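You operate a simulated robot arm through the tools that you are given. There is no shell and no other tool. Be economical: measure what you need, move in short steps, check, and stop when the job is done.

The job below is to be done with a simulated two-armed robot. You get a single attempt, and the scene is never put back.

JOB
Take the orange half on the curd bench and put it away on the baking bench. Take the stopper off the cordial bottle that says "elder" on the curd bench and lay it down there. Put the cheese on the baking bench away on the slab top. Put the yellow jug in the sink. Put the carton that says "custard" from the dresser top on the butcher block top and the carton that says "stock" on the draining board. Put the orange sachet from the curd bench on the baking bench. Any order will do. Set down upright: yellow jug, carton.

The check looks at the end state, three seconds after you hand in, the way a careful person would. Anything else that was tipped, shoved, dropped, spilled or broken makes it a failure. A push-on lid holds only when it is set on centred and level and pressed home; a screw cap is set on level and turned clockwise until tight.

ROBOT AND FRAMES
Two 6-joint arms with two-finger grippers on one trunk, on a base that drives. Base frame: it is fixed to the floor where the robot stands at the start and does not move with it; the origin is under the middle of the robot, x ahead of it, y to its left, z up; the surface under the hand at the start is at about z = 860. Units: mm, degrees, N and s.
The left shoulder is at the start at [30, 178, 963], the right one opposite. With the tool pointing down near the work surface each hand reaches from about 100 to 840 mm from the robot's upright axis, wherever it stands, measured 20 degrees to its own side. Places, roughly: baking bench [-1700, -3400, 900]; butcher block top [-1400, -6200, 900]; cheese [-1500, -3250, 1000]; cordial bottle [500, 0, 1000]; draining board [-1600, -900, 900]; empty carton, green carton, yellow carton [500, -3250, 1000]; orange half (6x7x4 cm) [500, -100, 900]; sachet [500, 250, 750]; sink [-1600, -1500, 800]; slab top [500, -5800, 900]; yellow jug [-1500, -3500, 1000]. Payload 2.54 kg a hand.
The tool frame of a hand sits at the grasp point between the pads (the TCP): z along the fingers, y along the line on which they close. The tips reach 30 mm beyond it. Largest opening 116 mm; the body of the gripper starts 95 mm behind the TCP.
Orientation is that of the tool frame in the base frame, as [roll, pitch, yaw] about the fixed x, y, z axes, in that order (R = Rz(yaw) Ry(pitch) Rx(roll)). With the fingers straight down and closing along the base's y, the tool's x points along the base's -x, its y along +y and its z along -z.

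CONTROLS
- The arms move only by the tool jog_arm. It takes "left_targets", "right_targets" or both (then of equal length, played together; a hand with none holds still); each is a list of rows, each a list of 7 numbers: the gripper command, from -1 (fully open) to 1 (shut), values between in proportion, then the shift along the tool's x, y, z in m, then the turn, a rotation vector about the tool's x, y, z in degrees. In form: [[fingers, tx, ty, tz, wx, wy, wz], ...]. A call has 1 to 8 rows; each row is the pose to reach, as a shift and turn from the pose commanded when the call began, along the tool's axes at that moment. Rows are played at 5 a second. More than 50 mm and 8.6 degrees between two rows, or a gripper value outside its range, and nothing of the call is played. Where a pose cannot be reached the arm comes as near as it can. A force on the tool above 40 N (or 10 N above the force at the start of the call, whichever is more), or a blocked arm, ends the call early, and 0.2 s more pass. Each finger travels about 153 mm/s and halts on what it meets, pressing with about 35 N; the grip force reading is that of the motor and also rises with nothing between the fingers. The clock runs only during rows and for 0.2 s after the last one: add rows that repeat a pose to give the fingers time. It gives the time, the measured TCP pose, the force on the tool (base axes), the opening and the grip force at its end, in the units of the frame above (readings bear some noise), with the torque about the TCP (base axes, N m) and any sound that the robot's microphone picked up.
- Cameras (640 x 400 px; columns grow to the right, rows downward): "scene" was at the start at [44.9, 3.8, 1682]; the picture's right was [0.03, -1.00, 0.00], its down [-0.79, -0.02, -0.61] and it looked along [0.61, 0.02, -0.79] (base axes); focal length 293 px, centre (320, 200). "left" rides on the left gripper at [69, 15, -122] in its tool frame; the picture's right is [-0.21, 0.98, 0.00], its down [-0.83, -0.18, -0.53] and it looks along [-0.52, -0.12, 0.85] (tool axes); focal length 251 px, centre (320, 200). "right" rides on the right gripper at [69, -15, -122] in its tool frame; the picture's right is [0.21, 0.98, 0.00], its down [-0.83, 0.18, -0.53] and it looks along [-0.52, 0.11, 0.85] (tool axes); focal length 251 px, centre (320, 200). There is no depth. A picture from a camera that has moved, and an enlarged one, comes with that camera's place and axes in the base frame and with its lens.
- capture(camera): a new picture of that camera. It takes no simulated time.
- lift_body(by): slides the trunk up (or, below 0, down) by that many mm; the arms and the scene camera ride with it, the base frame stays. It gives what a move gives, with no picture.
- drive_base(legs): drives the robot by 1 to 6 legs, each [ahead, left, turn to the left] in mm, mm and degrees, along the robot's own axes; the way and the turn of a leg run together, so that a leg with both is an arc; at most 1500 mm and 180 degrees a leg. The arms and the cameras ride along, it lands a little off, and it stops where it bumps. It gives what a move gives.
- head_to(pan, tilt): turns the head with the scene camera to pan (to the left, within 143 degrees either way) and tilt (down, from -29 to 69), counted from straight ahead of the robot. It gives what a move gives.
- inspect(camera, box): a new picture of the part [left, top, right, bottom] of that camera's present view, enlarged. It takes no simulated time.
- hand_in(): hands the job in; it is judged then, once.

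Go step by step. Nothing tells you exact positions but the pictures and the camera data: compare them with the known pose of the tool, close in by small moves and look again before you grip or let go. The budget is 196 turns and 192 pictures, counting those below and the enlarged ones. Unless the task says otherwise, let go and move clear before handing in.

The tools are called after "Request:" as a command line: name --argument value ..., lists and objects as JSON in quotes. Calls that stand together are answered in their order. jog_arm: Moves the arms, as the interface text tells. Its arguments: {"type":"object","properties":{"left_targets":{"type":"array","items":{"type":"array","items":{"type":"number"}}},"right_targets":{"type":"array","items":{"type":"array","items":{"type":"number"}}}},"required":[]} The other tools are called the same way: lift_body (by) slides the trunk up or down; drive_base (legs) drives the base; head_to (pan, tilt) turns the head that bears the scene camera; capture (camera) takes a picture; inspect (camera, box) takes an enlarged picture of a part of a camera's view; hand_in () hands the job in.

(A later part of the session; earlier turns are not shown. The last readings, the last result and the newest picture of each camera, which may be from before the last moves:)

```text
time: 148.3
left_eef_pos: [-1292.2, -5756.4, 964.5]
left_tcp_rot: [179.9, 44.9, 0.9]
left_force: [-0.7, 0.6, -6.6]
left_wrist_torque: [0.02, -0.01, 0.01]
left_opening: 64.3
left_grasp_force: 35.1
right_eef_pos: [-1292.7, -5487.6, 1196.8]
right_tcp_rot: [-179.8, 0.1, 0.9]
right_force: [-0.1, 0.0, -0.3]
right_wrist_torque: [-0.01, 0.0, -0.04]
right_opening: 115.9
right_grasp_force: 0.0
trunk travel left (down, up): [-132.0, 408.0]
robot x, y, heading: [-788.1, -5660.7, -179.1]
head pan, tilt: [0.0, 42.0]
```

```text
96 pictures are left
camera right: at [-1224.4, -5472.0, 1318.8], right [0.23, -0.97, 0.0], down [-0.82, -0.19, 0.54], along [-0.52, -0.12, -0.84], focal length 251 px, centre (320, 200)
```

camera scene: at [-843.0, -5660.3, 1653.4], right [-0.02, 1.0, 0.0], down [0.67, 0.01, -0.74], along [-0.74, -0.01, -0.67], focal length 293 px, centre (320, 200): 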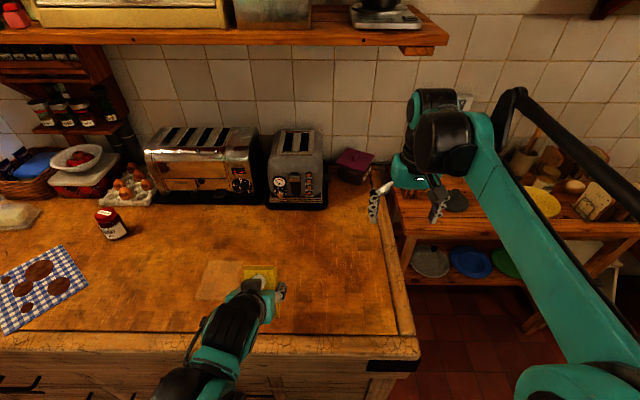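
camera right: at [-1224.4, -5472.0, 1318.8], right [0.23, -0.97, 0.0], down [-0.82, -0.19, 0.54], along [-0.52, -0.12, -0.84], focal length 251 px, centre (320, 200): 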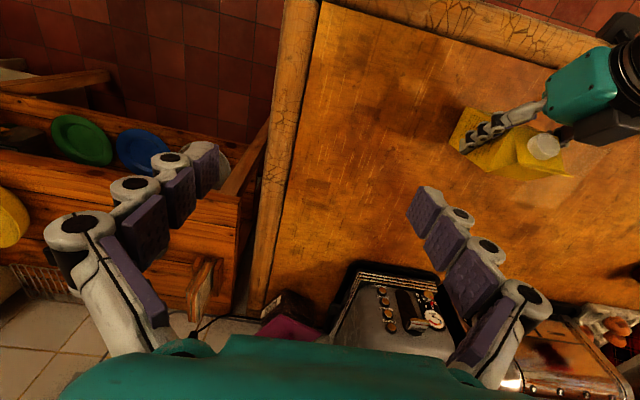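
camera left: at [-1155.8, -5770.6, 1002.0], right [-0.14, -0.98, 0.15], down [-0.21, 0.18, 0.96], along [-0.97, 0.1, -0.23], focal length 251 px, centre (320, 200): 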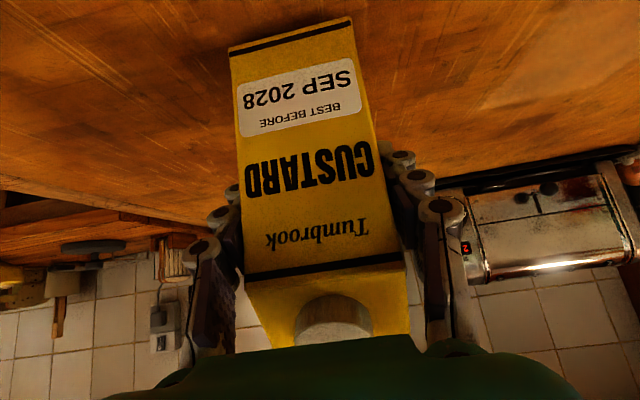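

Still above the block; continuing down.

Request:
jog_arm --left_targets '[[0.6, 0.003, 0, 0.003, 0, 0, 0], [0.6, 0.006, 0, 0.006, 0, 0, 0], [0.6, 0.009, 0, 0.009, 0, 0, 0], [0.6, 0.012, 0, 0.012, 0, 0, 0], [0.6, 0.015, 0, 0.015, 0, 0, 0], [0.6, 0.018, 0, 0.018, 0, 0, 0]]'

Request:
capture --camera "left"

```text
time: 149.7
left_eef_pos: [-1290.4, -5757.4, 940.5]
left_tcp_rot: [179.9, 45.0, 0.8]
left_force: [0.2, -5.8, 29.9]
left_wrist_torque: [-0.13, 0.43, 0.22]
left_opening: 64.7
left_grasp_force: 34.8
right_eef_pos: [-1288.6, -5488.1, 1198.7]
right_tcp_rot: [-179.9, 0.2, 0.9]
right_force: [-0.7, -0.3, 0.7]
right_wrist_torque: [0.01, -0.01, 0.0]
right_opening: 116.1
right_grasp_force: 0.1
trunk travel left (down, up): [-132.0, 408.0]
robot x, y, heading: [-788.0, -5661.2, -179.1]
head pan, tilt: [0.0, 42.0]
```

```text
95 pictures are left
camera left: at [-1154.2, -5770.9, 978.1], right [-0.14, -0.98, 0.15], down [-0.21, 0.18, 0.96], along [-0.97, 0.1, -0.23], focal length 251 px, centre (320, 200)
```

left: 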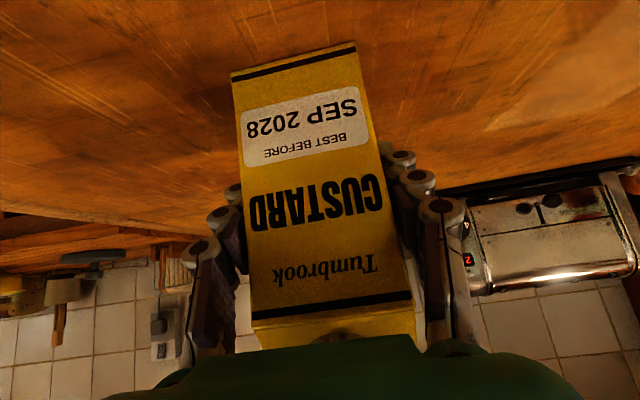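

The carton stands on the block (slid a bit in the grip). I'll relieve 2 mm, open, and check.

Request:
jog_arm --left_targets '[[0.6, -0.0015, 0, -0.0015, 0, 0, 0], [0.0, -0.0015, 0, -0.0015, 0, 0, 0], [-0.3, -0.0015, 0, -0.0015, 0, 0, 0], [-0.7, -0.0015, 0, -0.0015, 0, 0, 0], [-1, -0.0015, 0, -0.0015, 0, 0, 0], [-1, -0.0015, 0, -0.0015, 0, 0, 0]]'

Request:
capture --camera "left"

Request:
capture --camera "right"

```text
time: 151.1
left_eef_pos: [-1291.0, -5756.3, 941.3]
left_tcp_rot: [179.9, 44.8, 0.9]
left_force: [1.6, 0.7, -0.1]
left_wrist_torque: [0.01, 0.04, 0.01]
left_opening: 116.2
left_grasp_force: 0.0
right_eef_pos: [-1292.1, -5488.8, 1197.8]
right_tcp_rot: [-179.9, 0.1, 1.0]
right_force: [-0.3, -0.3, -0.2]
right_wrist_torque: [0.0, 0.04, 0.03]
right_opening: 116.0
right_grasp_force: 0.2
trunk travel left (down, up): [-132.0, 408.0]
robot x, y, heading: [-785.5, -5661.5, -179.1]
head pan, tilt: [0.0, 42.0]
```

```text
94 pictures are left
camera left: at [-1155.8, -5770.5, 979.2], right [-0.14, -0.98, 0.15], down [-0.21, 0.18, 0.96], along [-0.97, 0.1, -0.23], focal length 251 px, centre (320, 200)
```

left: 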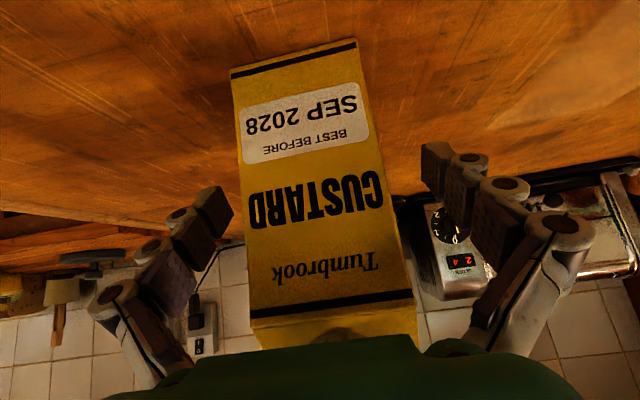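

```text
93 pictures are left
camera right: at [-1223.9, -5471.9, 1319.0], right [0.23, -0.97, 0.0], down [-0.82, -0.19, 0.54], along [-0.52, -0.12, -0.84], focal length 251 px, centre (320, 200)
```

right: 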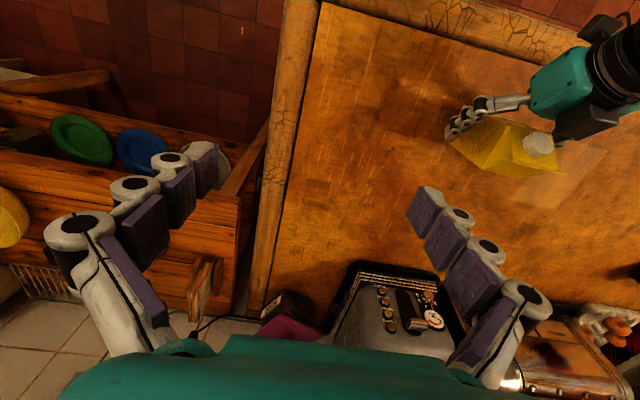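

Standing free. Retreat along the approach line.

Request:
jog_arm --left_targets '[[-1, 0, 0, -0.04, 0, 0, 0], [-1, 0, 0, -0.08, 0, 0, 0], [-1, 0, 0, -0.12, 0, 0, 0], [-1, 0, 0, -0.165, 0, 0, 0]]'

Request:
capture --camera "left"

Request:
inspect --camera "scene" --box '[180, 140, 420, 340]'

```text
time: 152.1
left_eef_pos: [-1171.0, -5755.8, 1057.8]
left_tcp_rot: [-179.9, 45.0, 0.9]
left_force: [0.3, -1.1, 0.4]
left_wrist_torque: [-0.01, 0.0, -0.04]
left_opening: 116.0
left_grasp_force: 0.0
right_eef_pos: [-1289.9, -5488.9, 1199.0]
right_tcp_rot: [-179.9, 0.2, 1.0]
right_force: [-0.2, -0.4, 0.4]
right_wrist_torque: [0.0, 0.0, 0.01]
right_opening: 116.0
right_grasp_force: 0.1
trunk travel left (down, up): [-132.0, 408.0]
robot x, y, heading: [-782.0, -5662.2, -179.2]
head pan, tilt: [0.0, 42.0]
```

```text
92 pictures are left
camera left: at [-1037.5, -5769.7, 1096.1], right [-0.14, -0.98, 0.15], down [-0.21, 0.18, 0.96], along [-0.97, 0.1, -0.23], focal length 251 px, centre (320, 200)
```

left: 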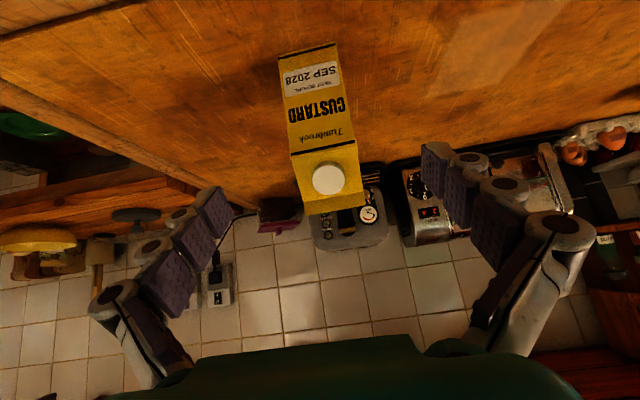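

```text
2.00 times, centred on (300, 240) of scene
camera zoom: at [-838.9, -5661.4, 1653.6], right [-0.02, 1.0, 0.0], down [0.67, 0.01, -0.74], along [-0.74, -0.01, -0.67], focal length 586 px, centre (360, 120)
```

zoom: 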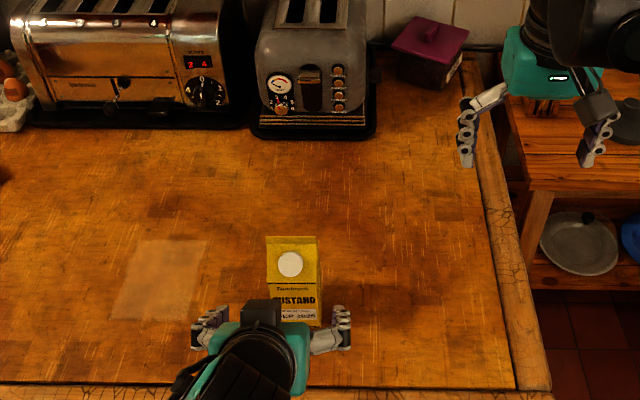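

Custard stands upright on the block. Now back off and drive north to the dresser for the stock carton.

Request:
drive_base --legs '[[-260, 0, 0], [0, 0, -90.8], [1450, 0, 0], [950, 0, 0], [0, 0, -90]]'

Request:
head_to --pan 10 --tilt 45

Request:
capture --camera "scene"

```text
time: 173.0
left_eef_pos: [-161.1, -3177.7, 1057.3]
left_tcp_rot: [179.9, 44.9, 179.8]
left_force: [-0.4, 0.0, -0.2]
left_wrist_torque: [0.04, 0.03, 0.02]
left_opening: 115.8
left_grasp_force: 0.0
right_eef_pos: [-48.2, -3447.5, 1198.2]
right_tcp_rot: [-179.9, 0.1, 179.9]
right_force: [0.6, 0.2, -0.4]
right_wrist_torque: [-0.02, 0.0, 0.02]
right_opening: 115.9
right_grasp_force: 0.0
trunk travel left (down, up): [-132.0, 408.0]
robot x, y, heading: [-547.5, -3263.8, -0.0]
head pan, tilt: [0.0, 42.0]
```

```text
time: 173.7
left_eef_pos: [-161.0, -3175.7, 1057.4]
left_tcp_rot: [179.9, 44.9, 179.8]
left_force: [0.5, -0.7, 0.3]
left_wrist_torque: [0.02, -0.01, -0.04]
left_opening: 115.9
left_grasp_force: 0.0
right_eef_pos: [-47.8, -3447.4, 1199.0]
right_tcp_rot: [-179.9, 0.1, 180.0]
right_force: [0.0, 0.3, -0.2]
right_wrist_torque: [0.0, 0.01, -0.01]
right_opening: 116.1
right_grasp_force: 0.0
trunk travel left (down, up): [-132.0, 408.0]
robot x, y, heading: [-551.7, -3266.7, -0.2]
head pan, tilt: [10.0, 45.0]
```

```text
90 pictures are left
camera scene: at [-500.2, -3250.5, 1649.2], right [0.17, -0.98, 0.0], down [-0.7, -0.12, -0.71], along [0.7, 0.12, -0.71], focal length 293 px, centre (320, 200)
```

scene: 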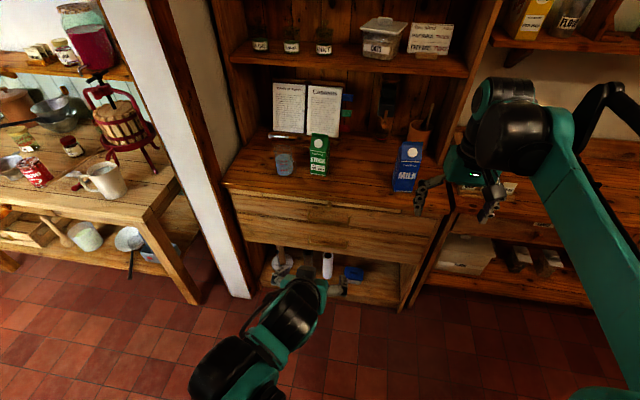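

Stock is at about (400, -3087). I'll tuck the right hand in, shift the left hand sideways, and drive 350 mm closer.

Request:
jog_arm --left_targets '[[-1, 0, 0.03, 0, 0, 0, 0], [-1, 0, 0.06, 0, 0, 0, 0], [-1, 0, 0.09, 0, 0, 0, 0]]' --right_targets '[[-1, 0.04, 0, 0, 0, 0, 0], [-1, 0.08, 0, 0, 0, 0, 0], [-1, 0.12, 0, 0, 0, 0, 0]]'

Request:
drive_base --legs '[[350, 0, 0]]'

Request:
capture --camera "left"

Request:
capture --camera "scene"

```text
time: 174.5
left_eef_pos: [-163.4, -3087.3, 1059.3]
left_tcp_rot: [179.9, 44.8, 179.9]
left_force: [-1.0, 1.1, -0.4]
left_wrist_torque: [-0.01, -0.02, -0.05]
left_opening: 116.0
left_grasp_force: 0.1
right_eef_pos: [-170.2, -3445.9, 1197.8]
right_tcp_rot: [-179.9, 0.1, 180.0]
right_force: [0.0, 0.3, 0.3]
right_wrist_torque: [0.0, -0.06, 0.01]
right_opening: 115.9
right_grasp_force: 0.0
trunk travel left (down, up): [-132.0, 408.0]
robot x, y, heading: [-549.3, -3269.0, 0.4]
head pan, tilt: [10.0, 45.0]
```

```text
time: 176.8
left_eef_pos: [189.2, -3090.2, 1057.9]
left_tcp_rot: [179.9, 44.9, 179.7]
left_force: [-0.1, 0.4, 0.1]
left_wrist_torque: [-0.02, 0.01, 0.0]
left_opening: 116.0
left_grasp_force: 0.0
right_eef_pos: [181.6, -3449.6, 1197.8]
right_tcp_rot: [-179.9, 0.1, 179.8]
right_force: [-0.1, 0.4, -0.9]
right_wrist_torque: [0.02, 0.04, -0.02]
right_opening: 115.9
right_grasp_force: 0.1
trunk travel left (down, up): [-132.0, 408.0]
robot x, y, heading: [-198.6, -3265.8, -0.2]
head pan, tilt: [10.0, 45.0]
```

```text
89 pictures are left
camera left: at [53.6, -3075.1, 1095.9], right [0.16, 0.98, 0.15], down [0.21, -0.18, 0.96], along [0.97, -0.12, -0.23], focal length 251 px, centre (320, 200)
```

left: 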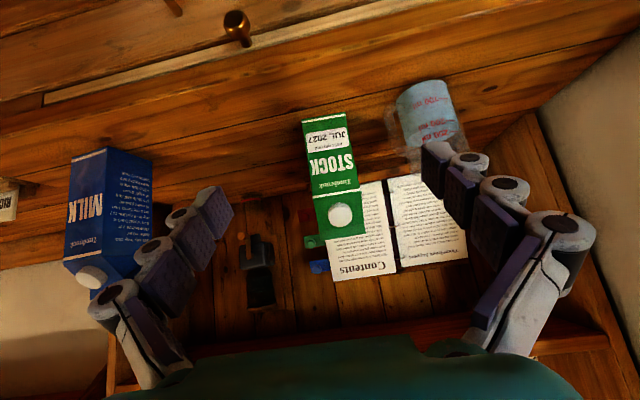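

```text
88 pictures are left
camera scene: at [-150.0, -3251.4, 1649.1], right [0.17, -0.99, 0.0], down [-0.7, -0.12, -0.71], along [0.7, 0.12, -0.71], focal length 293 px, centre (320, 200)
```

scene: 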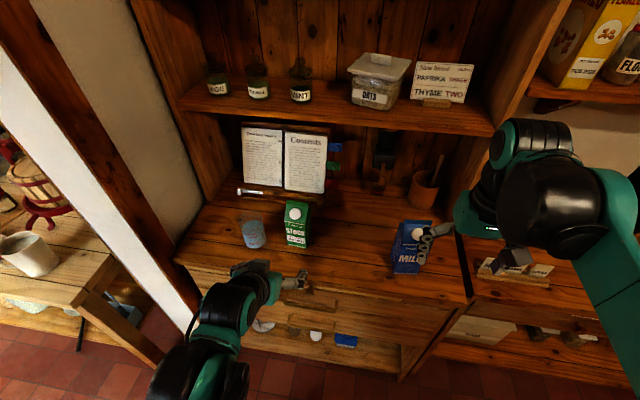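

Stock's front face is at x = 380, centred at y = -3092; a measuring cup sits about 70 mm to its left. I'll go to pre-grip with fingers slightly narrowed.

Request:
jog_arm --left_targets '[[-0.65, -0.025, -0.0005, 0.026, 0, 0, 0], [-0.65, -0.05, -0.001, 0.052, 0, 0, 0], [-0.65, -0.074, -0.0015, 0.077, 0, 0, 0], [-0.65, -0.098, -0.002, 0.102, 0, 0, 0]]'

Request:
capture --camera "left"

```text
time: 177.8
left_eef_pos: [330.5, -3092.1, 1053.6]
left_tcp_rot: [179.9, 44.9, 179.7]
left_force: [0.2, 0.2, 0.5]
left_wrist_torque: [0.0, 0.0, 0.01]
left_opening: 95.3
left_grasp_force: 0.1
right_eef_pos: [181.6, -3449.2, 1197.7]
right_tcp_rot: [-179.9, 0.1, 179.7]
right_force: [-0.4, 0.2, -0.6]
right_wrist_torque: [0.03, 0.02, -0.04]
right_opening: 115.9
right_grasp_force: 0.1
trunk travel left (down, up): [-132.0, 408.0]
robot x, y, heading: [-204.1, -3268.4, -0.2]
head pan, tilt: [10.0, 45.0]
```

```text
87 pictures are left
camera left: at [195.3, -3077.9, 1091.6], right [0.16, 0.98, 0.15], down [0.21, -0.18, 0.96], along [0.97, -0.12, -0.23], focal length 251 px, centre (320, 200)
```

left: 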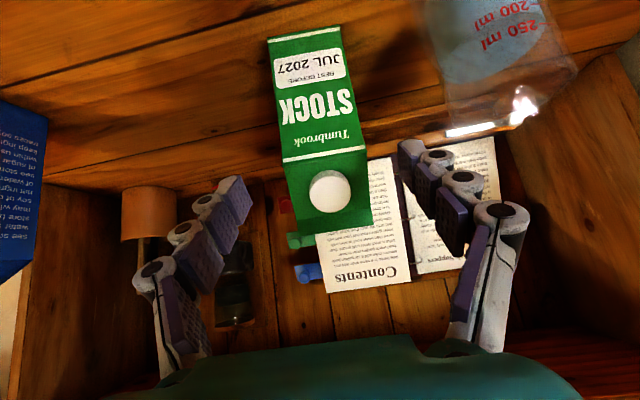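

Aligned, and the cup has about 25 mm clearance. Advancing.

Request:
jog_arm --left_targets '[[-0.65, 0, 0, 0.04, 0, 0, 0], [-0.65, 0, 0, 0.08, 0, 0, 0], [-0.65, 0, 0, 0.113, 0, 0, 0]]'

Request:
capture --camera "left"

```text
time: 178.6
left_eef_pos: [411.5, -3093.2, 973.3]
left_tcp_rot: [-179.9, 44.8, 179.6]
left_force: [0.5, -0.7, -1.3]
left_wrist_torque: [0.01, 0.02, -0.02]
left_opening: 95.6
left_grasp_force: 0.1
right_eef_pos: [182.4, -3449.0, 1198.0]
right_tcp_rot: [-179.9, 0.1, 179.6]
right_force: [0.7, 0.4, -0.7]
right_wrist_torque: [0.02, 0.03, 0.02]
right_opening: 116.2
right_grasp_force: 0.0
trunk travel left (down, up): [-132.0, 408.0]
robot x, y, heading: [-200.7, -3267.5, -0.2]
head pan, tilt: [10.0, 45.0]
```

```text
86 pictures are left
camera left: at [276.2, -3078.7, 1011.8], right [0.16, 0.98, 0.15], down [0.21, -0.18, 0.96], along [0.97, -0.12, -0.23], focal length 251 px, centre (320, 200)
```

left: 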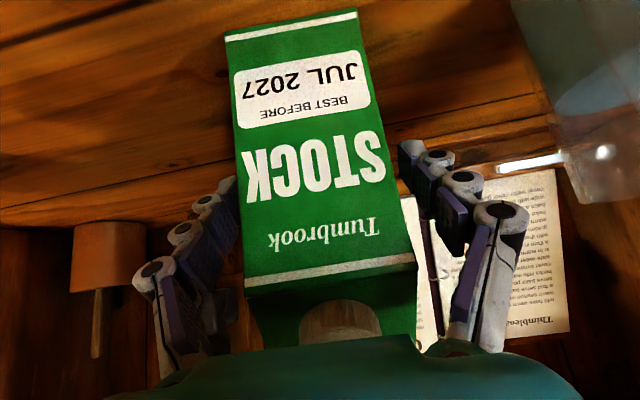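

Well placed. Close, lift 45 mm and draw back.

Request:
jog_arm --left_targets '[[-0.3, 0, 0, 0, 0, 0, 0], [0, 0, 0, 0, 0, 0, 0], [0.6, 0, 0, 0, 0, 0, 0], [0.6, 0, 0, 0, 0, 0, 0]]'

Request:
jog_arm --left_targets '[[0.6, -0.011, 0, -0.011, 0, 0, 0], [0.6, -0.021, 0, -0.021, 0, 0, 0], [0.6, -0.032, 0, -0.032, 0, 0, 0], [0.6, -0.007, 0, -0.057, 0, 0, 0], [0.6, 0.018, 0, -0.082, 0, 0, 0], [0.6, 0.044, 0, -0.108, 0, 0, 0], [0.6, 0.074, 0, -0.138, 0, 0, 0]]'

Request:
capture --camera "left"

Request:
capture --camera "scene"

```text
time: 179.6
left_eef_pos: [409.9, -3094.3, 974.9]
left_tcp_rot: [-180.0, 44.9, 179.7]
left_force: [1.3, -1.2, 0.5]
left_wrist_torque: [-0.2, -0.25, -0.07]
left_opening: 64.6
left_grasp_force: 34.8
right_eef_pos: [179.5, -3449.0, 1197.9]
right_tcp_rot: [-179.9, 0.1, 179.7]
right_force: [0.2, 0.5, 0.1]
right_wrist_torque: [-0.01, 0.05, -0.02]
right_opening: 115.9
right_grasp_force: 0.1
trunk travel left (down, up): [-132.0, 408.0]
robot x, y, heading: [-204.3, -3266.4, -0.3]
head pan, tilt: [10.0, 45.0]
```

```text
time: 181.2
left_eef_pos: [256.8, -3094.0, 1021.2]
left_tcp_rot: [-180.0, 45.0, 179.7]
left_force: [0.2, 0.1, -6.2]
left_wrist_torque: [0.0, -0.04, 0.0]
left_opening: 64.8
left_grasp_force: 34.9
right_eef_pos: [179.8, -3449.0, 1198.6]
right_tcp_rot: [-180.0, 0.1, 179.7]
right_force: [-0.2, -1.0, -0.5]
right_wrist_torque: [-0.01, -0.04, -0.02]
right_opening: 116.1
right_grasp_force: 0.0
trunk travel left (down, up): [-132.0, 408.0]
robot x, y, heading: [-202.7, -3268.4, -0.1]
head pan, tilt: [10.0, 45.0]
```

```text
85 pictures are left
camera left: at [122.0, -3078.1, 1058.9], right [0.16, 0.98, 0.15], down [0.21, -0.18, 0.96], along [0.97, -0.12, -0.23], focal length 251 px, centre (320, 200)
```

left: 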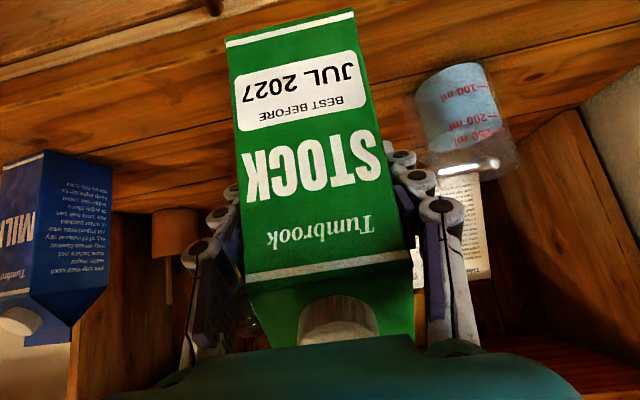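

```text
84 pictures are left
camera scene: at [-153.4, -3251.2, 1649.2], right [0.17, -0.99, 0.0], down [-0.7, -0.12, -0.71], along [0.7, 0.12, -0.71], focal length 293 px, centre (320, 200)
```

scene: 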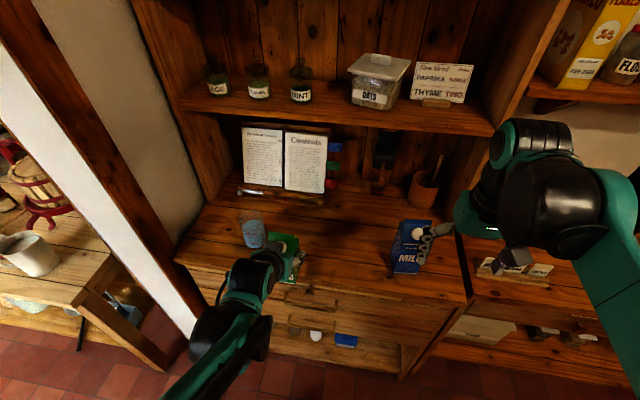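

Stock is held. I'll raise it, then back off and drive round to face the yellow jug on the baking bench.

Request:
jog_arm --left_targets '[[0.6, -0.02, 0, -0.02, 0, 0, 0], [0.6, -0.04, 0, -0.04, 0, 0, 0], [0.6, -0.02, 0, -0.07, 0, 0, 0], [0.6, -0.005, 0, -0.085, 0, 0, 0]]'

Request:
drive_base --legs '[[-350, 0, 0], [0, 0, -90], [430, 0, 0], [0, 0, -90], [300, 0, 0]]'

Request:
head_to --pan 0 --tilt 48

Request:
capture --camera "scene"

Request:
capture --camera "left"

```text
time: 182.2
left_eef_pos: [203.6, -3092.6, 1084.3]
left_tcp_rot: [179.9, 44.9, 179.7]
left_force: [-0.9, 0.3, -6.6]
left_wrist_torque: [-0.03, -0.04, -0.01]
left_opening: 64.7
left_grasp_force: 35.5
right_eef_pos: [179.9, -3449.5, 1198.2]
right_tcp_rot: [-179.8, 0.1, 179.8]
right_force: [0.2, -0.3, 0.8]
right_wrist_torque: [0.0, -0.01, -0.01]
right_opening: 116.0
right_grasp_force: 0.0
trunk travel left (down, up): [-132.0, 408.0]
robot x, y, heading: [-204.0, -3267.5, -0.3]
head pan, tilt: [10.0, 45.0]
```

```text
time: 196.0
left_eef_pos: [-1271.6, -3860.2, 1083.2]
left_tcp_rot: [-180.0, 44.8, -1.1]
left_force: [-0.3, 0.2, -6.4]
left_wrist_torque: [0.04, 0.01, 0.02]
left_opening: 64.3
left_grasp_force: 34.9
right_eef_pos: [-1244.8, -3503.8, 1197.8]
right_tcp_rot: [-179.8, 0.1, -0.9]
right_force: [-1.1, -0.1, 0.8]
right_wrist_torque: [-0.01, -0.03, -0.05]
right_opening: 115.7
right_grasp_force: 0.0
trunk travel left (down, up): [-132.0, 408.0]
robot x, y, heading: [-866.4, -3691.2, 178.9]
head pan, tilt: [10.0, 45.0]
```

```text
time: 196.7
left_eef_pos: [-1270.5, -3860.5, 1084.9]
left_tcp_rot: [180.0, 44.8, -0.9]
left_force: [-0.1, -0.3, -5.5]
left_wrist_torque: [0.0, 0.05, 0.0]
left_opening: 64.5
left_grasp_force: 34.4
right_eef_pos: [-1243.4, -3503.5, 1197.8]
right_tcp_rot: [-179.9, 0.0, -0.9]
right_force: [0.0, -0.2, -0.6]
right_wrist_torque: [0.03, 0.02, 0.02]
right_opening: 115.9
right_grasp_force: 0.0
trunk travel left (down, up): [-132.0, 408.0]
robot x, y, heading: [-862.1, -3692.7, 179.2]
head pan, tilt: [0.0, 48.0]
```

```text
83 pictures are left
camera scene: at [-913.2, -3688.9, 1645.0], right [0.02, 1.0, 0.0], down [0.74, -0.01, -0.67], along [-0.67, 0.01, -0.74], focal length 293 px, centre (320, 200)
```

scene: 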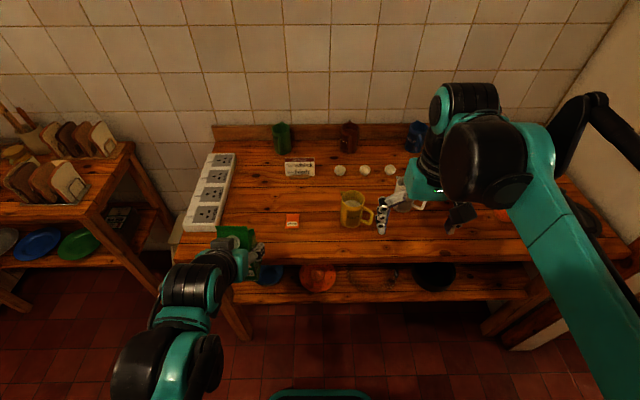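

```text
82 pictures are left
camera left: at [-1135.9, -3878.1, 1122.1], right [-0.17, -0.97, 0.15], down [-0.21, 0.19, 0.96], along [-0.96, 0.13, -0.23], focal length 251 px, centre (320, 200)
```

left: 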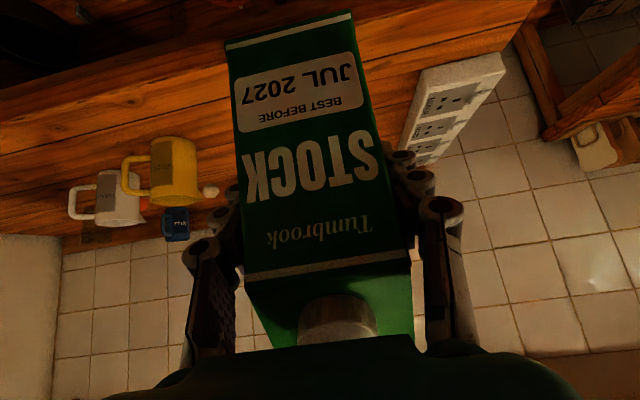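

Yellow jug is centred about (-1525, -3579) with the handle toward +y. I'll bring the right hand above it, yawed so the fingers close clear of the handle.

Request:
jog_arm --right_targets '[[-1, -0.035, 0.01, 0, 0, 0, -8.5], [-1, -0.07, 0.02, 0, 0, 0, -17], [-1, -0.105, 0.03, 0.01, 0, 0, -25.5], [-1, -0.14, 0.04, 0.02, 0, 0, -34], [-1, -0.175, 0.05, 0.035, 0, 0, -42.5], [-1, -0.21, 0.06, 0.055, 0, 0, -51], [-1, -0.245, 0.07, 0.08, 0, 0, -59.5], [-1, -0.281, 0.08, 0.1, 0, 0, -68]]'

Request:
capture --camera "right"

Request:
capture --camera "scene"

```text
time: 198.5
left_eef_pos: [-1272.2, -3860.1, 1083.7]
left_tcp_rot: [179.9, 44.9, -1.0]
left_force: [0.3, -0.2, -5.9]
left_wrist_torque: [-0.01, 0.04, 0.0]
left_opening: 64.4
left_grasp_force: 35.4
right_eef_pos: [-1527.9, -3579.4, 1097.6]
right_tcp_rot: [-180.0, -0.2, 67.2]
right_force: [-1.0, 0.6, 0.3]
right_wrist_torque: [0.03, -0.04, -0.02]
right_opening: 116.0
right_grasp_force: 0.1
trunk travel left (down, up): [-132.0, 408.0]
robot x, y, heading: [-864.7, -3690.2, 178.8]
head pan, tilt: [0.0, 48.0]
```

```text
81 pictures are left
camera right: at [-1515.6, -3510.0, 1219.2], right [0.98, -0.18, 0.0], down [-0.15, -0.83, 0.53], along [-0.1, -0.52, -0.85], focal length 251 px, centre (320, 200)
```

right: 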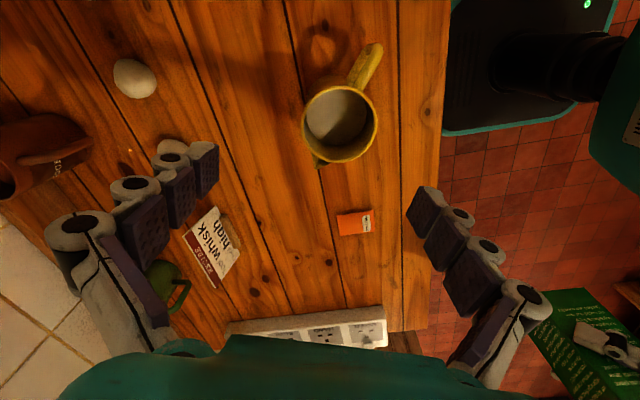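

```text
80 pictures are left
camera scene: at [-915.5, -3689.0, 1644.9], right [0.02, 1.0, 0.0], down [0.74, -0.01, -0.67], along [-0.67, 0.01, -0.74], focal length 293 px, centre (320, 200)
```

scene: 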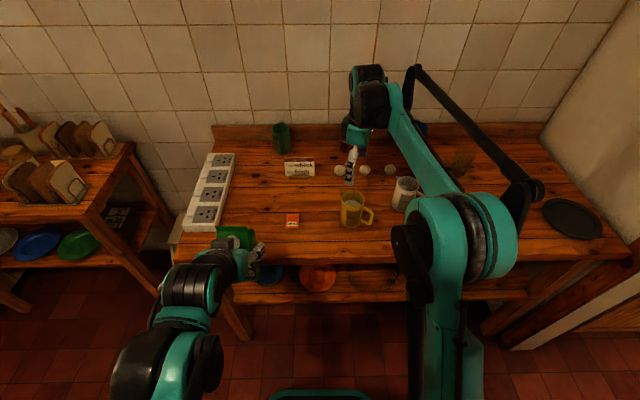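

Jug rim is centred near (-1510, -3576), handle pointing about 52° (between +x and +y). I'll re-centre, turn 15° to close squarely across it, and come down above the rim.

Request:
jog_arm --right_targets '[[-1, 0.005, 0.008, 0.025, 0, 0, 7.5], [-1, 0.0097, 0.0154, 0.05, 0, 0, 15], [-1, 0.0097, 0.0154, 0.068, 0, 0, 15]]'

Request:
capture --camera "right"

```text
time: 199.3
left_eef_pos: [-1270.7, -3860.4, 1083.8]
left_tcp_rot: [180.0, 44.9, -0.9]
left_force: [-0.2, 0.1, -5.6]
left_wrist_torque: [0.06, 0.02, 0.01]
left_opening: 64.3
left_grasp_force: 34.8
right_eef_pos: [-1508.2, -3577.0, 1029.8]
right_tcp_rot: [-179.9, 0.1, 52.0]
right_force: [-0.2, 0.6, 0.8]
right_wrist_torque: [0.0, -0.02, -0.05]
right_opening: 116.1
right_grasp_force: 0.0
trunk travel left (down, up): [-132.0, 408.0]
robot x, y, heading: [-862.9, -3692.1, 179.1]
head pan, tilt: [0.0, 48.0]
```

```text
79 pictures are left
camera right: at [-1478.9, -3512.8, 1150.7], right [0.9, -0.43, 0.0], down [-0.36, -0.76, 0.53], along [-0.23, -0.48, -0.85], focal length 251 px, centre (320, 200)
```

right: 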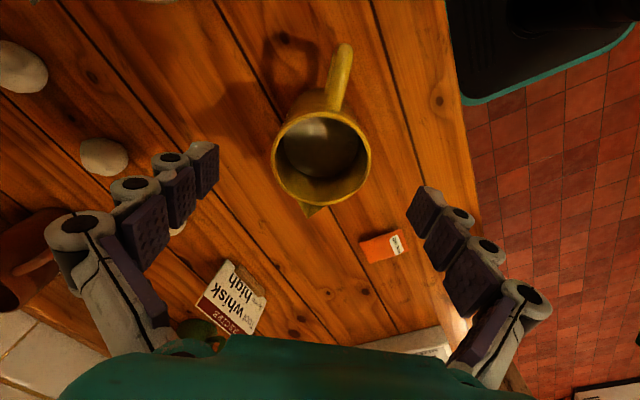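

Aligned with the handle perpendicular to the closing line. Descending around the body and closing.

Request:
jog_arm --right_targets '[[-1, 0, 0, 0.04, 0, 0, 0], [-1, 0, 0.001, 0.075, 0, 0, 0], [-1, 0, 0.001, 0.098, 0, 0, 0]]'

Request:
capture --camera "right"

Request:
inspect --camera "scene" --box '[270, 130, 430, 260]'

```text
time: 200.1
left_eef_pos: [-1270.3, -3861.0, 1083.0]
left_tcp_rot: [-180.0, 44.8, -1.0]
left_force: [0.2, 0.1, -5.4]
left_wrist_torque: [0.05, 0.0, 0.0]
left_opening: 64.3
left_grasp_force: 35.2
right_eef_pos: [-1507.9, -3577.9, 931.5]
right_tcp_rot: [-180.0, 0.1, 52.0]
right_force: [-0.7, 0.0, -0.1]
right_wrist_torque: [-0.04, -0.01, 0.0]
right_opening: 115.9
right_grasp_force: 0.1
trunk travel left (down, up): [-132.0, 408.0]
robot x, y, heading: [-866.4, -3692.5, 179.4]
head pan, tilt: [0.0, 48.0]
```

```text
78 pictures are left
camera right: at [-1478.2, -3513.5, 1053.3], right [0.9, -0.43, 0.0], down [-0.36, -0.76, 0.53], along [-0.23, -0.48, -0.85], focal length 251 px, centre (320, 200)
```

right: 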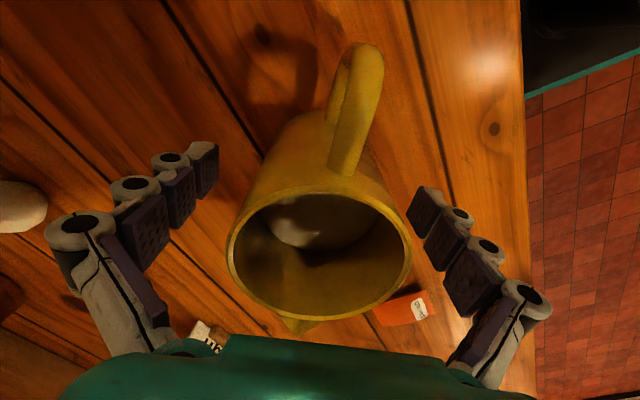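

```text
3.08 times, centred on (350, 195) of scene
camera zoom: at [-914.3, -3688.7, 1644.9], right [0.02, 1.0, 0.0], down [0.74, -0.01, -0.67], along [-0.67, 0.01, -0.74], focal length 902 px, centre (228, 215)
```

zoom: 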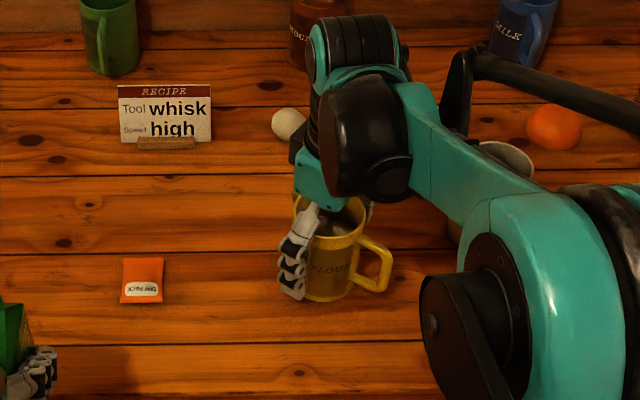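

Close on the jug body, then lift a little.

Request:
jog_arm --right_targets '[[-0.6, 0, 0, 0, 0, 0, 0], [-0.3, 0, 0, 0, 0, 0, 0], [0.1, 0, 0, 0, 0, 0, 0], [0.7, 0, 0, 0, 0, 0, 0], [0.7, 0, 0, 0, 0, 0, 0], [0.7, 0, 0, -0.01, 0, 0, 0], [0.7, 0, 0, -0.03, 0, 0, 0]]'

Request:
capture --camera "right"

```text
time: 201.7
left_eef_pos: [-1269.3, -3861.1, 1084.9]
left_tcp_rot: [-180.0, 44.9, -0.9]
left_force: [0.0, -0.4, -5.5]
left_wrist_torque: [0.0, 0.06, 0.03]
left_opening: 64.3
left_grasp_force: 35.5
right_eef_pos: [-1507.7, -3577.2, 962.2]
right_tcp_rot: [-180.0, 0.0, 52.1]
right_force: [-0.7, 0.6, -3.4]
right_wrist_torque: [-0.01, 0.03, 0.0]
right_opening: 61.6
right_grasp_force: 35.1
trunk travel left (down, up): [-132.0, 408.0]
robot x, y, heading: [-861.0, -3692.1, 179.2]
head pan, tilt: [0.0, 48.0]
```

```text
76 pictures are left
camera right: at [-1477.7, -3513.0, 1083.8], right [0.9, -0.43, 0.0], down [-0.36, -0.76, 0.53], along [-0.23, -0.48, -0.85], focal length 251 px, centre (320, 200)
```

right: 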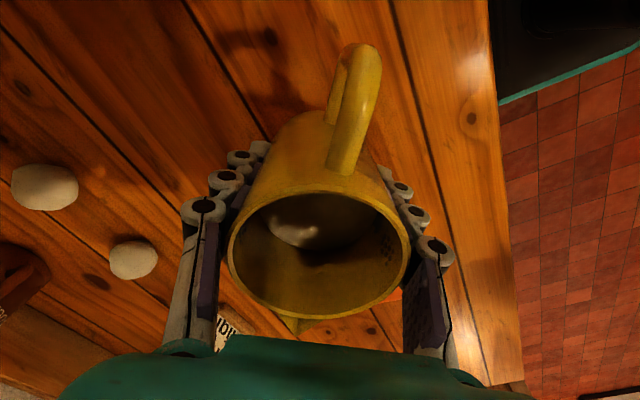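

Jug is held firmly. Raise it, draw it in, then back off and drive north to the sink.

Request:
jog_arm --right_targets '[[0.7, 0, 0, -0.045, 0, 0, 0], [0.7, 0, 0, -0.09, 0, 0, 0], [0.7, 0, 0, -0.135, 0, 0, 0], [0.7, 0, 0, -0.18, 0, 0, 0], [0.7, 0.03, 0.038, -0.185, 0, 0, 0], [0.7, 0.06, 0.076, -0.185, 0, 0, 0], [0.7, 0.09, 0.114, -0.185, 0, 0, 0], [0.7, 0.118, 0.152, -0.185, 0, 0, 0]]'

Request:
drive_base --legs '[[-320, 0, 0], [0, 0, -89.5], [1400, 0, 0], [620, 0, 0], [0, 0, 90]]'

Request:
head_to --pan 0 --tilt 42

Request:
capture --camera "scene"

Request:
capture --camera "right"

```text
time: 203.5
left_eef_pos: [-1269.8, -3859.6, 1085.1]
left_tcp_rot: [179.9, 44.9, -0.9]
left_force: [0.9, -0.5, -6.2]
left_wrist_torque: [-0.02, 0.07, 0.0]
left_opening: 64.4
left_grasp_force: 34.8
right_eef_pos: [-1315.1, -3578.9, 1147.8]
right_tcp_rot: [-179.8, 0.0, 52.1]
right_force: [0.5, 0.3, -3.1]
right_wrist_torque: [0.02, 0.06, -0.02]
right_opening: 61.5
right_grasp_force: 34.5
trunk travel left (down, up): [-132.0, 408.0]
robot x, y, heading: [-864.4, -3683.0, 179.3]
head pan, tilt: [0.0, 48.0]
```

```text
time: 222.9
left_eef_pos: [-939.6, -1837.2, 1084.1]
left_tcp_rot: [-179.9, 44.9, -0.7]
left_force: [0.1, 0.3, -5.2]
left_wrist_torque: [-0.04, 0.02, 0.02]
left_opening: 64.4
left_grasp_force: 35.0
right_eef_pos: [-988.5, -1555.8, 1147.3]
right_tcp_rot: [-179.9, 0.0, 52.3]
right_force: [0.1, 0.3, -2.2]
right_wrist_torque: [-0.02, 0.03, -0.01]
right_opening: 61.4
right_grasp_force: 34.8
trunk travel left (down, up): [-132.0, 408.0]
robot x, y, heading: [-531.6, -1667.2, 179.2]
head pan, tilt: [0.0, 48.0]
```

```text
time: 223.6
left_eef_pos: [-939.6, -1838.1, 1083.7]
left_tcp_rot: [180.0, 44.9, -0.7]
left_force: [-0.5, -0.4, -6.2]
left_wrist_torque: [-0.01, 0.05, 0.03]
left_opening: 64.4
left_grasp_force: 35.0
right_eef_pos: [-988.9, -1555.9, 1148.1]
right_tcp_rot: [-179.9, 0.0, 52.2]
right_force: [-0.1, -0.6, -3.0]
right_wrist_torque: [-0.01, -0.01, -0.01]
right_opening: 61.6
right_grasp_force: 34.8
trunk travel left (down, up): [-132.0, 408.0]
robot x, y, heading: [-536.6, -1666.1, 179.1]
head pan, tilt: [0.0, 42.0]
```

```text
75 pictures are left
camera scene: at [-588.6, -1664.5, 1653.4], right [0.01, 1.0, 0.0], down [0.67, -0.01, -0.74], along [-0.74, 0.01, -0.67], focal length 293 px, centre (320, 200)
```

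scene: 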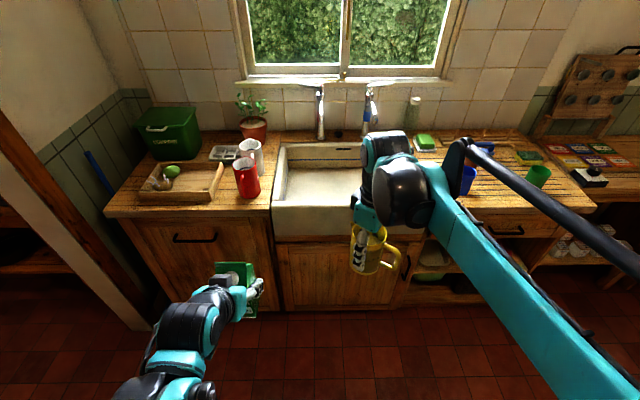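

```text
74 pictures are left
camera right: at [-957.8, -1492.7, 1268.8], right [0.9, -0.43, 0.0], down [-0.36, -0.77, 0.53], along [-0.23, -0.48, -0.85], focal length 251 px, centre (320, 200)
```

right: 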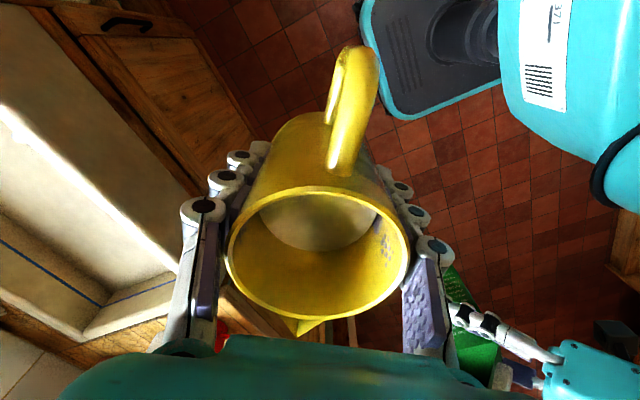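

The sink spans roughly x -1450..-1830, y -1810..-1420. I'll drive closer and look into it.

Request:
drive_base --legs '[[400, 0, 0]]'

Request:
head_to --pan 0 --tilt 52

Request:
capture --camera "scene"

Request:
capture --camera "right"

Request:
capture --camera "left"

```text
time: 226.1
left_eef_pos: [-1338.5, -1833.9, 1083.9]
left_tcp_rot: [-180.0, 44.8, -0.7]
left_force: [-0.3, 0.0, -6.0]
left_wrist_torque: [0.01, 0.04, -0.01]
left_opening: 64.1
left_grasp_force: 34.8
right_eef_pos: [-1386.2, -1552.6, 1146.6]
right_tcp_rot: [-180.0, 0.0, 52.4]
right_force: [0.3, 0.2, -2.8]
right_wrist_torque: [-0.03, -0.05, 0.0]
right_opening: 61.8
right_grasp_force: 35.6
trunk travel left (down, up): [-132.0, 408.0]
robot x, y, heading: [-930.3, -1660.8, 179.5]
head pan, tilt: [0.0, 42.0]
```

```text
time: 226.8
left_eef_pos: [-1337.4, -1832.6, 1083.8]
left_tcp_rot: [-180.0, 44.9, -0.6]
left_force: [0.3, 0.1, -6.1]
left_wrist_torque: [0.01, -0.02, 0.01]
left_opening: 64.3
left_grasp_force: 34.6
right_eef_pos: [-1385.3, -1552.8, 1147.6]
right_tcp_rot: [-179.9, 0.0, 52.4]
right_force: [-0.2, -0.3, -3.3]
right_wrist_torque: [-0.04, 0.0, -0.03]
right_opening: 61.6
right_grasp_force: 34.4
trunk travel left (down, up): [-132.0, 408.0]
robot x, y, heading: [-934.6, -1661.9, 179.5]
head pan, tilt: [0.0, 52.0]
```

```text
73 pictures are left
camera scene: at [-977.8, -1660.2, 1639.6], right [0.01, 1.0, 0.0], down [0.79, -0.01, -0.62], along [-0.62, 0.01, -0.79], focal length 293 px, centre (320, 200)
```

scene: 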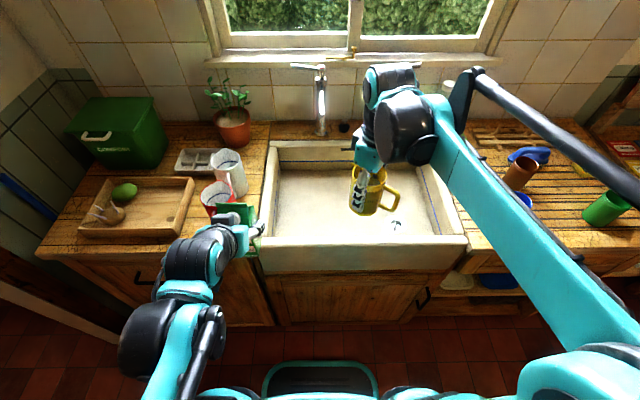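

```text
72 pictures are left
camera right: at [-1355.6, -1488.5, 1268.8], right [0.9, -0.43, 0.0], down [-0.36, -0.77, 0.53], along [-0.23, -0.48, -0.85], focal length 251 px, centre (320, 200)
```

right: 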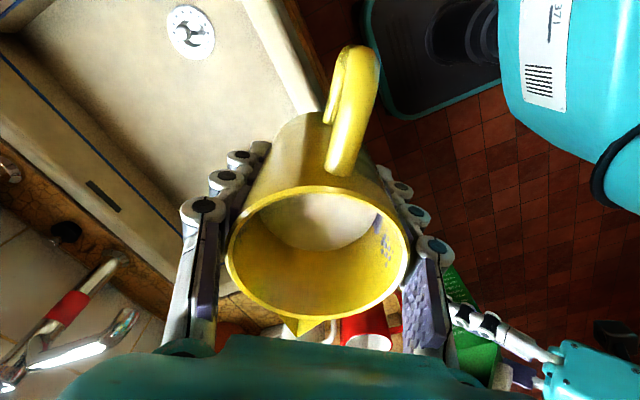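

```text
71 pictures are left
camera left: at [-1203.0, -1850.6, 1121.9], right [-0.16, -0.97, 0.15], down [-0.21, 0.18, 0.96], along [-0.96, 0.12, -0.23], focal length 251 px, centre (320, 200)
```

left: 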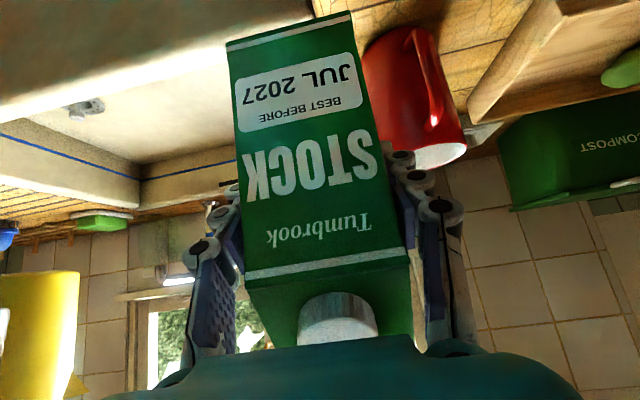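

The sink floor is near z ≈ 775, front inner wall at x ≈ -1495. I'll carry the jug over (-1600, -1520) and start lowering.

Request:
jog_arm --right_targets '[[0.7, -0.021, -0.038, 0, 0, 0, 0], [0.7, -0.042, -0.076, 0, 0, 0, 0], [0.7, -0.063, -0.114, 0, 0, 0, 0], [0.7, -0.084, -0.152, 0, 0, 0, 0], [0.7, -0.104, -0.19, 0, 0, 0, 0], [0.7, -0.104, -0.19, 0.045, 0, 0, 0], [0.7, -0.104, -0.19, 0.09, 0, 0, 0], [0.7, -0.104, -0.19, 0.13, 0, 0, 0]]'

Request:
capture --camera "right"

Request:
capture --camera "scene"

```text
time: 228.6
left_eef_pos: [-1337.5, -1833.7, 1083.4]
left_tcp_rot: [-179.9, 44.8, -0.6]
left_force: [-0.3, -0.6, -5.5]
left_wrist_torque: [-0.01, 0.0, -0.03]
left_opening: 64.5
left_grasp_force: 35.4
right_eef_pos: [-1599.4, -1518.1, 1017.8]
right_tcp_rot: [-179.9, 0.0, 52.4]
right_force: [-0.8, -0.1, -3.3]
right_wrist_torque: [-0.03, -0.02, 0.03]
right_opening: 61.7
right_grasp_force: 35.2
trunk travel left (down, up): [-132.0, 408.0]
robot x, y, heading: [-933.1, -1661.5, 179.3]
head pan, tilt: [0.0, 52.0]
```

```text
70 pictures are left
camera right: at [-1569.5, -1454.5, 1138.5], right [0.9, -0.43, 0.0], down [-0.36, -0.77, 0.53], along [-0.23, -0.48, -0.85], focal length 251 px, centre (320, 200)
```

right: 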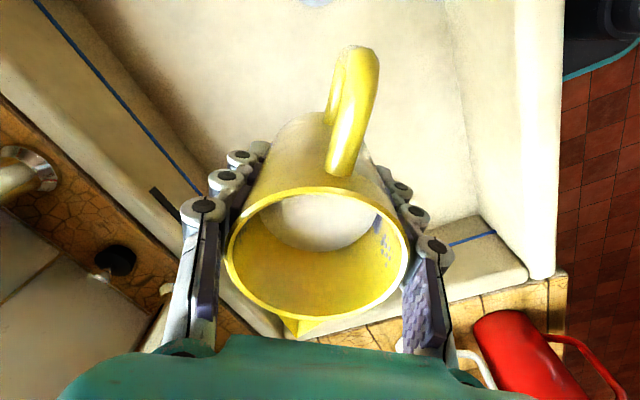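

```text
69 pictures are left
camera scene: at [-978.5, -1660.1, 1639.6], right [0.01, 1.0, 0.0], down [0.79, -0.01, -0.61], along [-0.61, 0.01, -0.79], focal length 293 px, centre (320, 200)
```

scene: 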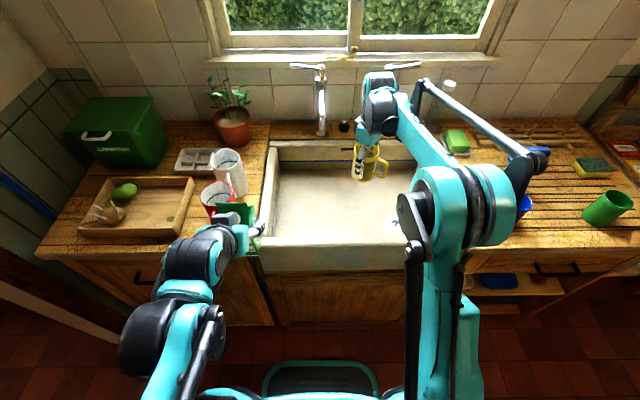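

Well over the basin. Lowering into the sink.

Request:
jog_arm --right_targets '[[0.7, 0, 0, 0.045, 0, 0, 0], [0.7, 0, 0, 0.09, 0, 0, 0], [0.7, 0, 0, 0.13, 0, 0, 0], [0.7, 0, 0, 0.15, 0, 0, 0], [0.7, 0, 0, 0.16, 0, 0, 0]]'

Request:
capture --camera "right"

Request:
inspect --camera "scene" --box '[240, 90, 480, 270]'

```text
time: 229.8
left_eef_pos: [-1337.2, -1833.0, 1084.2]
left_tcp_rot: [180.0, 44.8, -0.7]
left_force: [-0.3, 0.6, -5.9]
left_wrist_torque: [-0.03, 0.03, 0.01]
left_opening: 64.1
left_grasp_force: 34.9
right_eef_pos: [-1599.9, -1516.6, 858.0]
right_tcp_rot: [-179.9, 0.1, 52.4]
right_force: [0.0, 0.5, -3.8]
right_wrist_torque: [-0.02, 0.02, 0.01]
right_opening: 61.7
right_grasp_force: 35.2
trunk travel left (down, up): [-132.0, 408.0]
robot x, y, heading: [-933.5, -1660.5, 179.3]
head pan, tilt: [0.0, 52.0]
```

```text
68 pictures are left
camera right: at [-1570.8, -1453.8, 978.4], right [0.9, -0.43, 0.0], down [-0.36, -0.77, 0.53], along [-0.23, -0.48, -0.85], focal length 251 px, centre (320, 200)
```

right: 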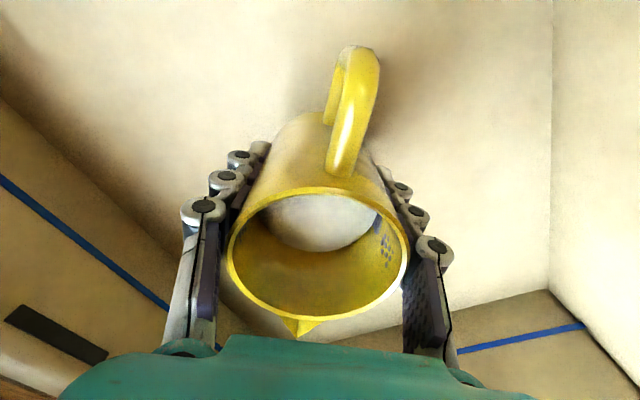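

```text
2.22 times, centred on (360, 180) of scene
camera zoom: at [-978.6, -1660.0, 1639.6], right [0.01, 1.0, 0.0], down [0.79, -0.01, -0.61], along [-0.61, 0.01, -0.79], focal length 651 px, centre (231, 244)
```

zoom: 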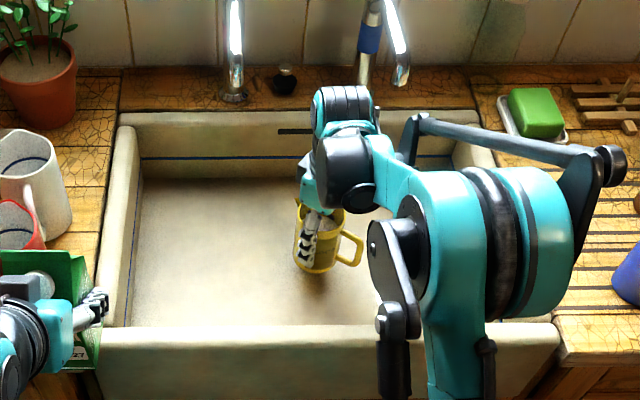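

Close to the floor; creeping down to contact.

Request:
jog_arm --right_targets '[[0.7, 0, 0, 0.005, 0, 0, 0], [0.7, 0, 0, 0.01, 0, 0, 0], [0.7, 0, 0, 0.015, 0, 0, 0], [0.7, 0, 0, 0.02, 0, 0, 0], [0.7, 0, 0, 0.025, 0, 0, 0], [0.7, 0, 0, 0.03, 0, 0, 0], [0.7, 0, 0, 0.035, 0, 0, 0], [0.7, 0, 0, 0.04, 0, 0, 0]]'

Request:
capture --camera "right"

```text
time: 231.6
left_eef_pos: [-1335.7, -1833.5, 1085.4]
left_tcp_rot: [-180.0, 44.9, -0.6]
left_force: [-0.9, 0.5, -5.5]
left_wrist_torque: [-0.01, 0.04, 0.02]
left_opening: 64.3
left_grasp_force: 34.7
right_eef_pos: [-1600.0, -1519.6, 820.6]
right_tcp_rot: [-179.6, 0.1, 52.3]
right_force: [-7.5, 1.0, 29.4]
right_wrist_torque: [0.05, 0.28, -0.02]
right_opening: 62.1
right_grasp_force: 35.4
trunk travel left (down, up): [-132.0, 408.0]
robot x, y, heading: [-932.9, -1663.2, 179.4]
head pan, tilt: [0.0, 52.0]
```

```text
66 pictures are left
camera right: at [-1569.8, -1454.8, 941.9], right [0.9, -0.43, -0.01], down [-0.36, -0.77, 0.53], along [-0.23, -0.48, -0.85], focal length 251 px, centre (320, 200)
```

right: 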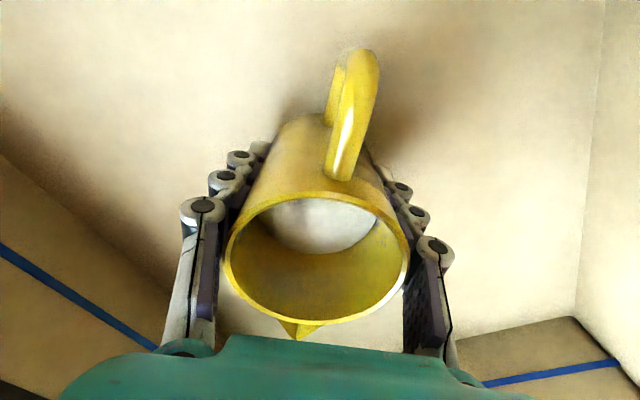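

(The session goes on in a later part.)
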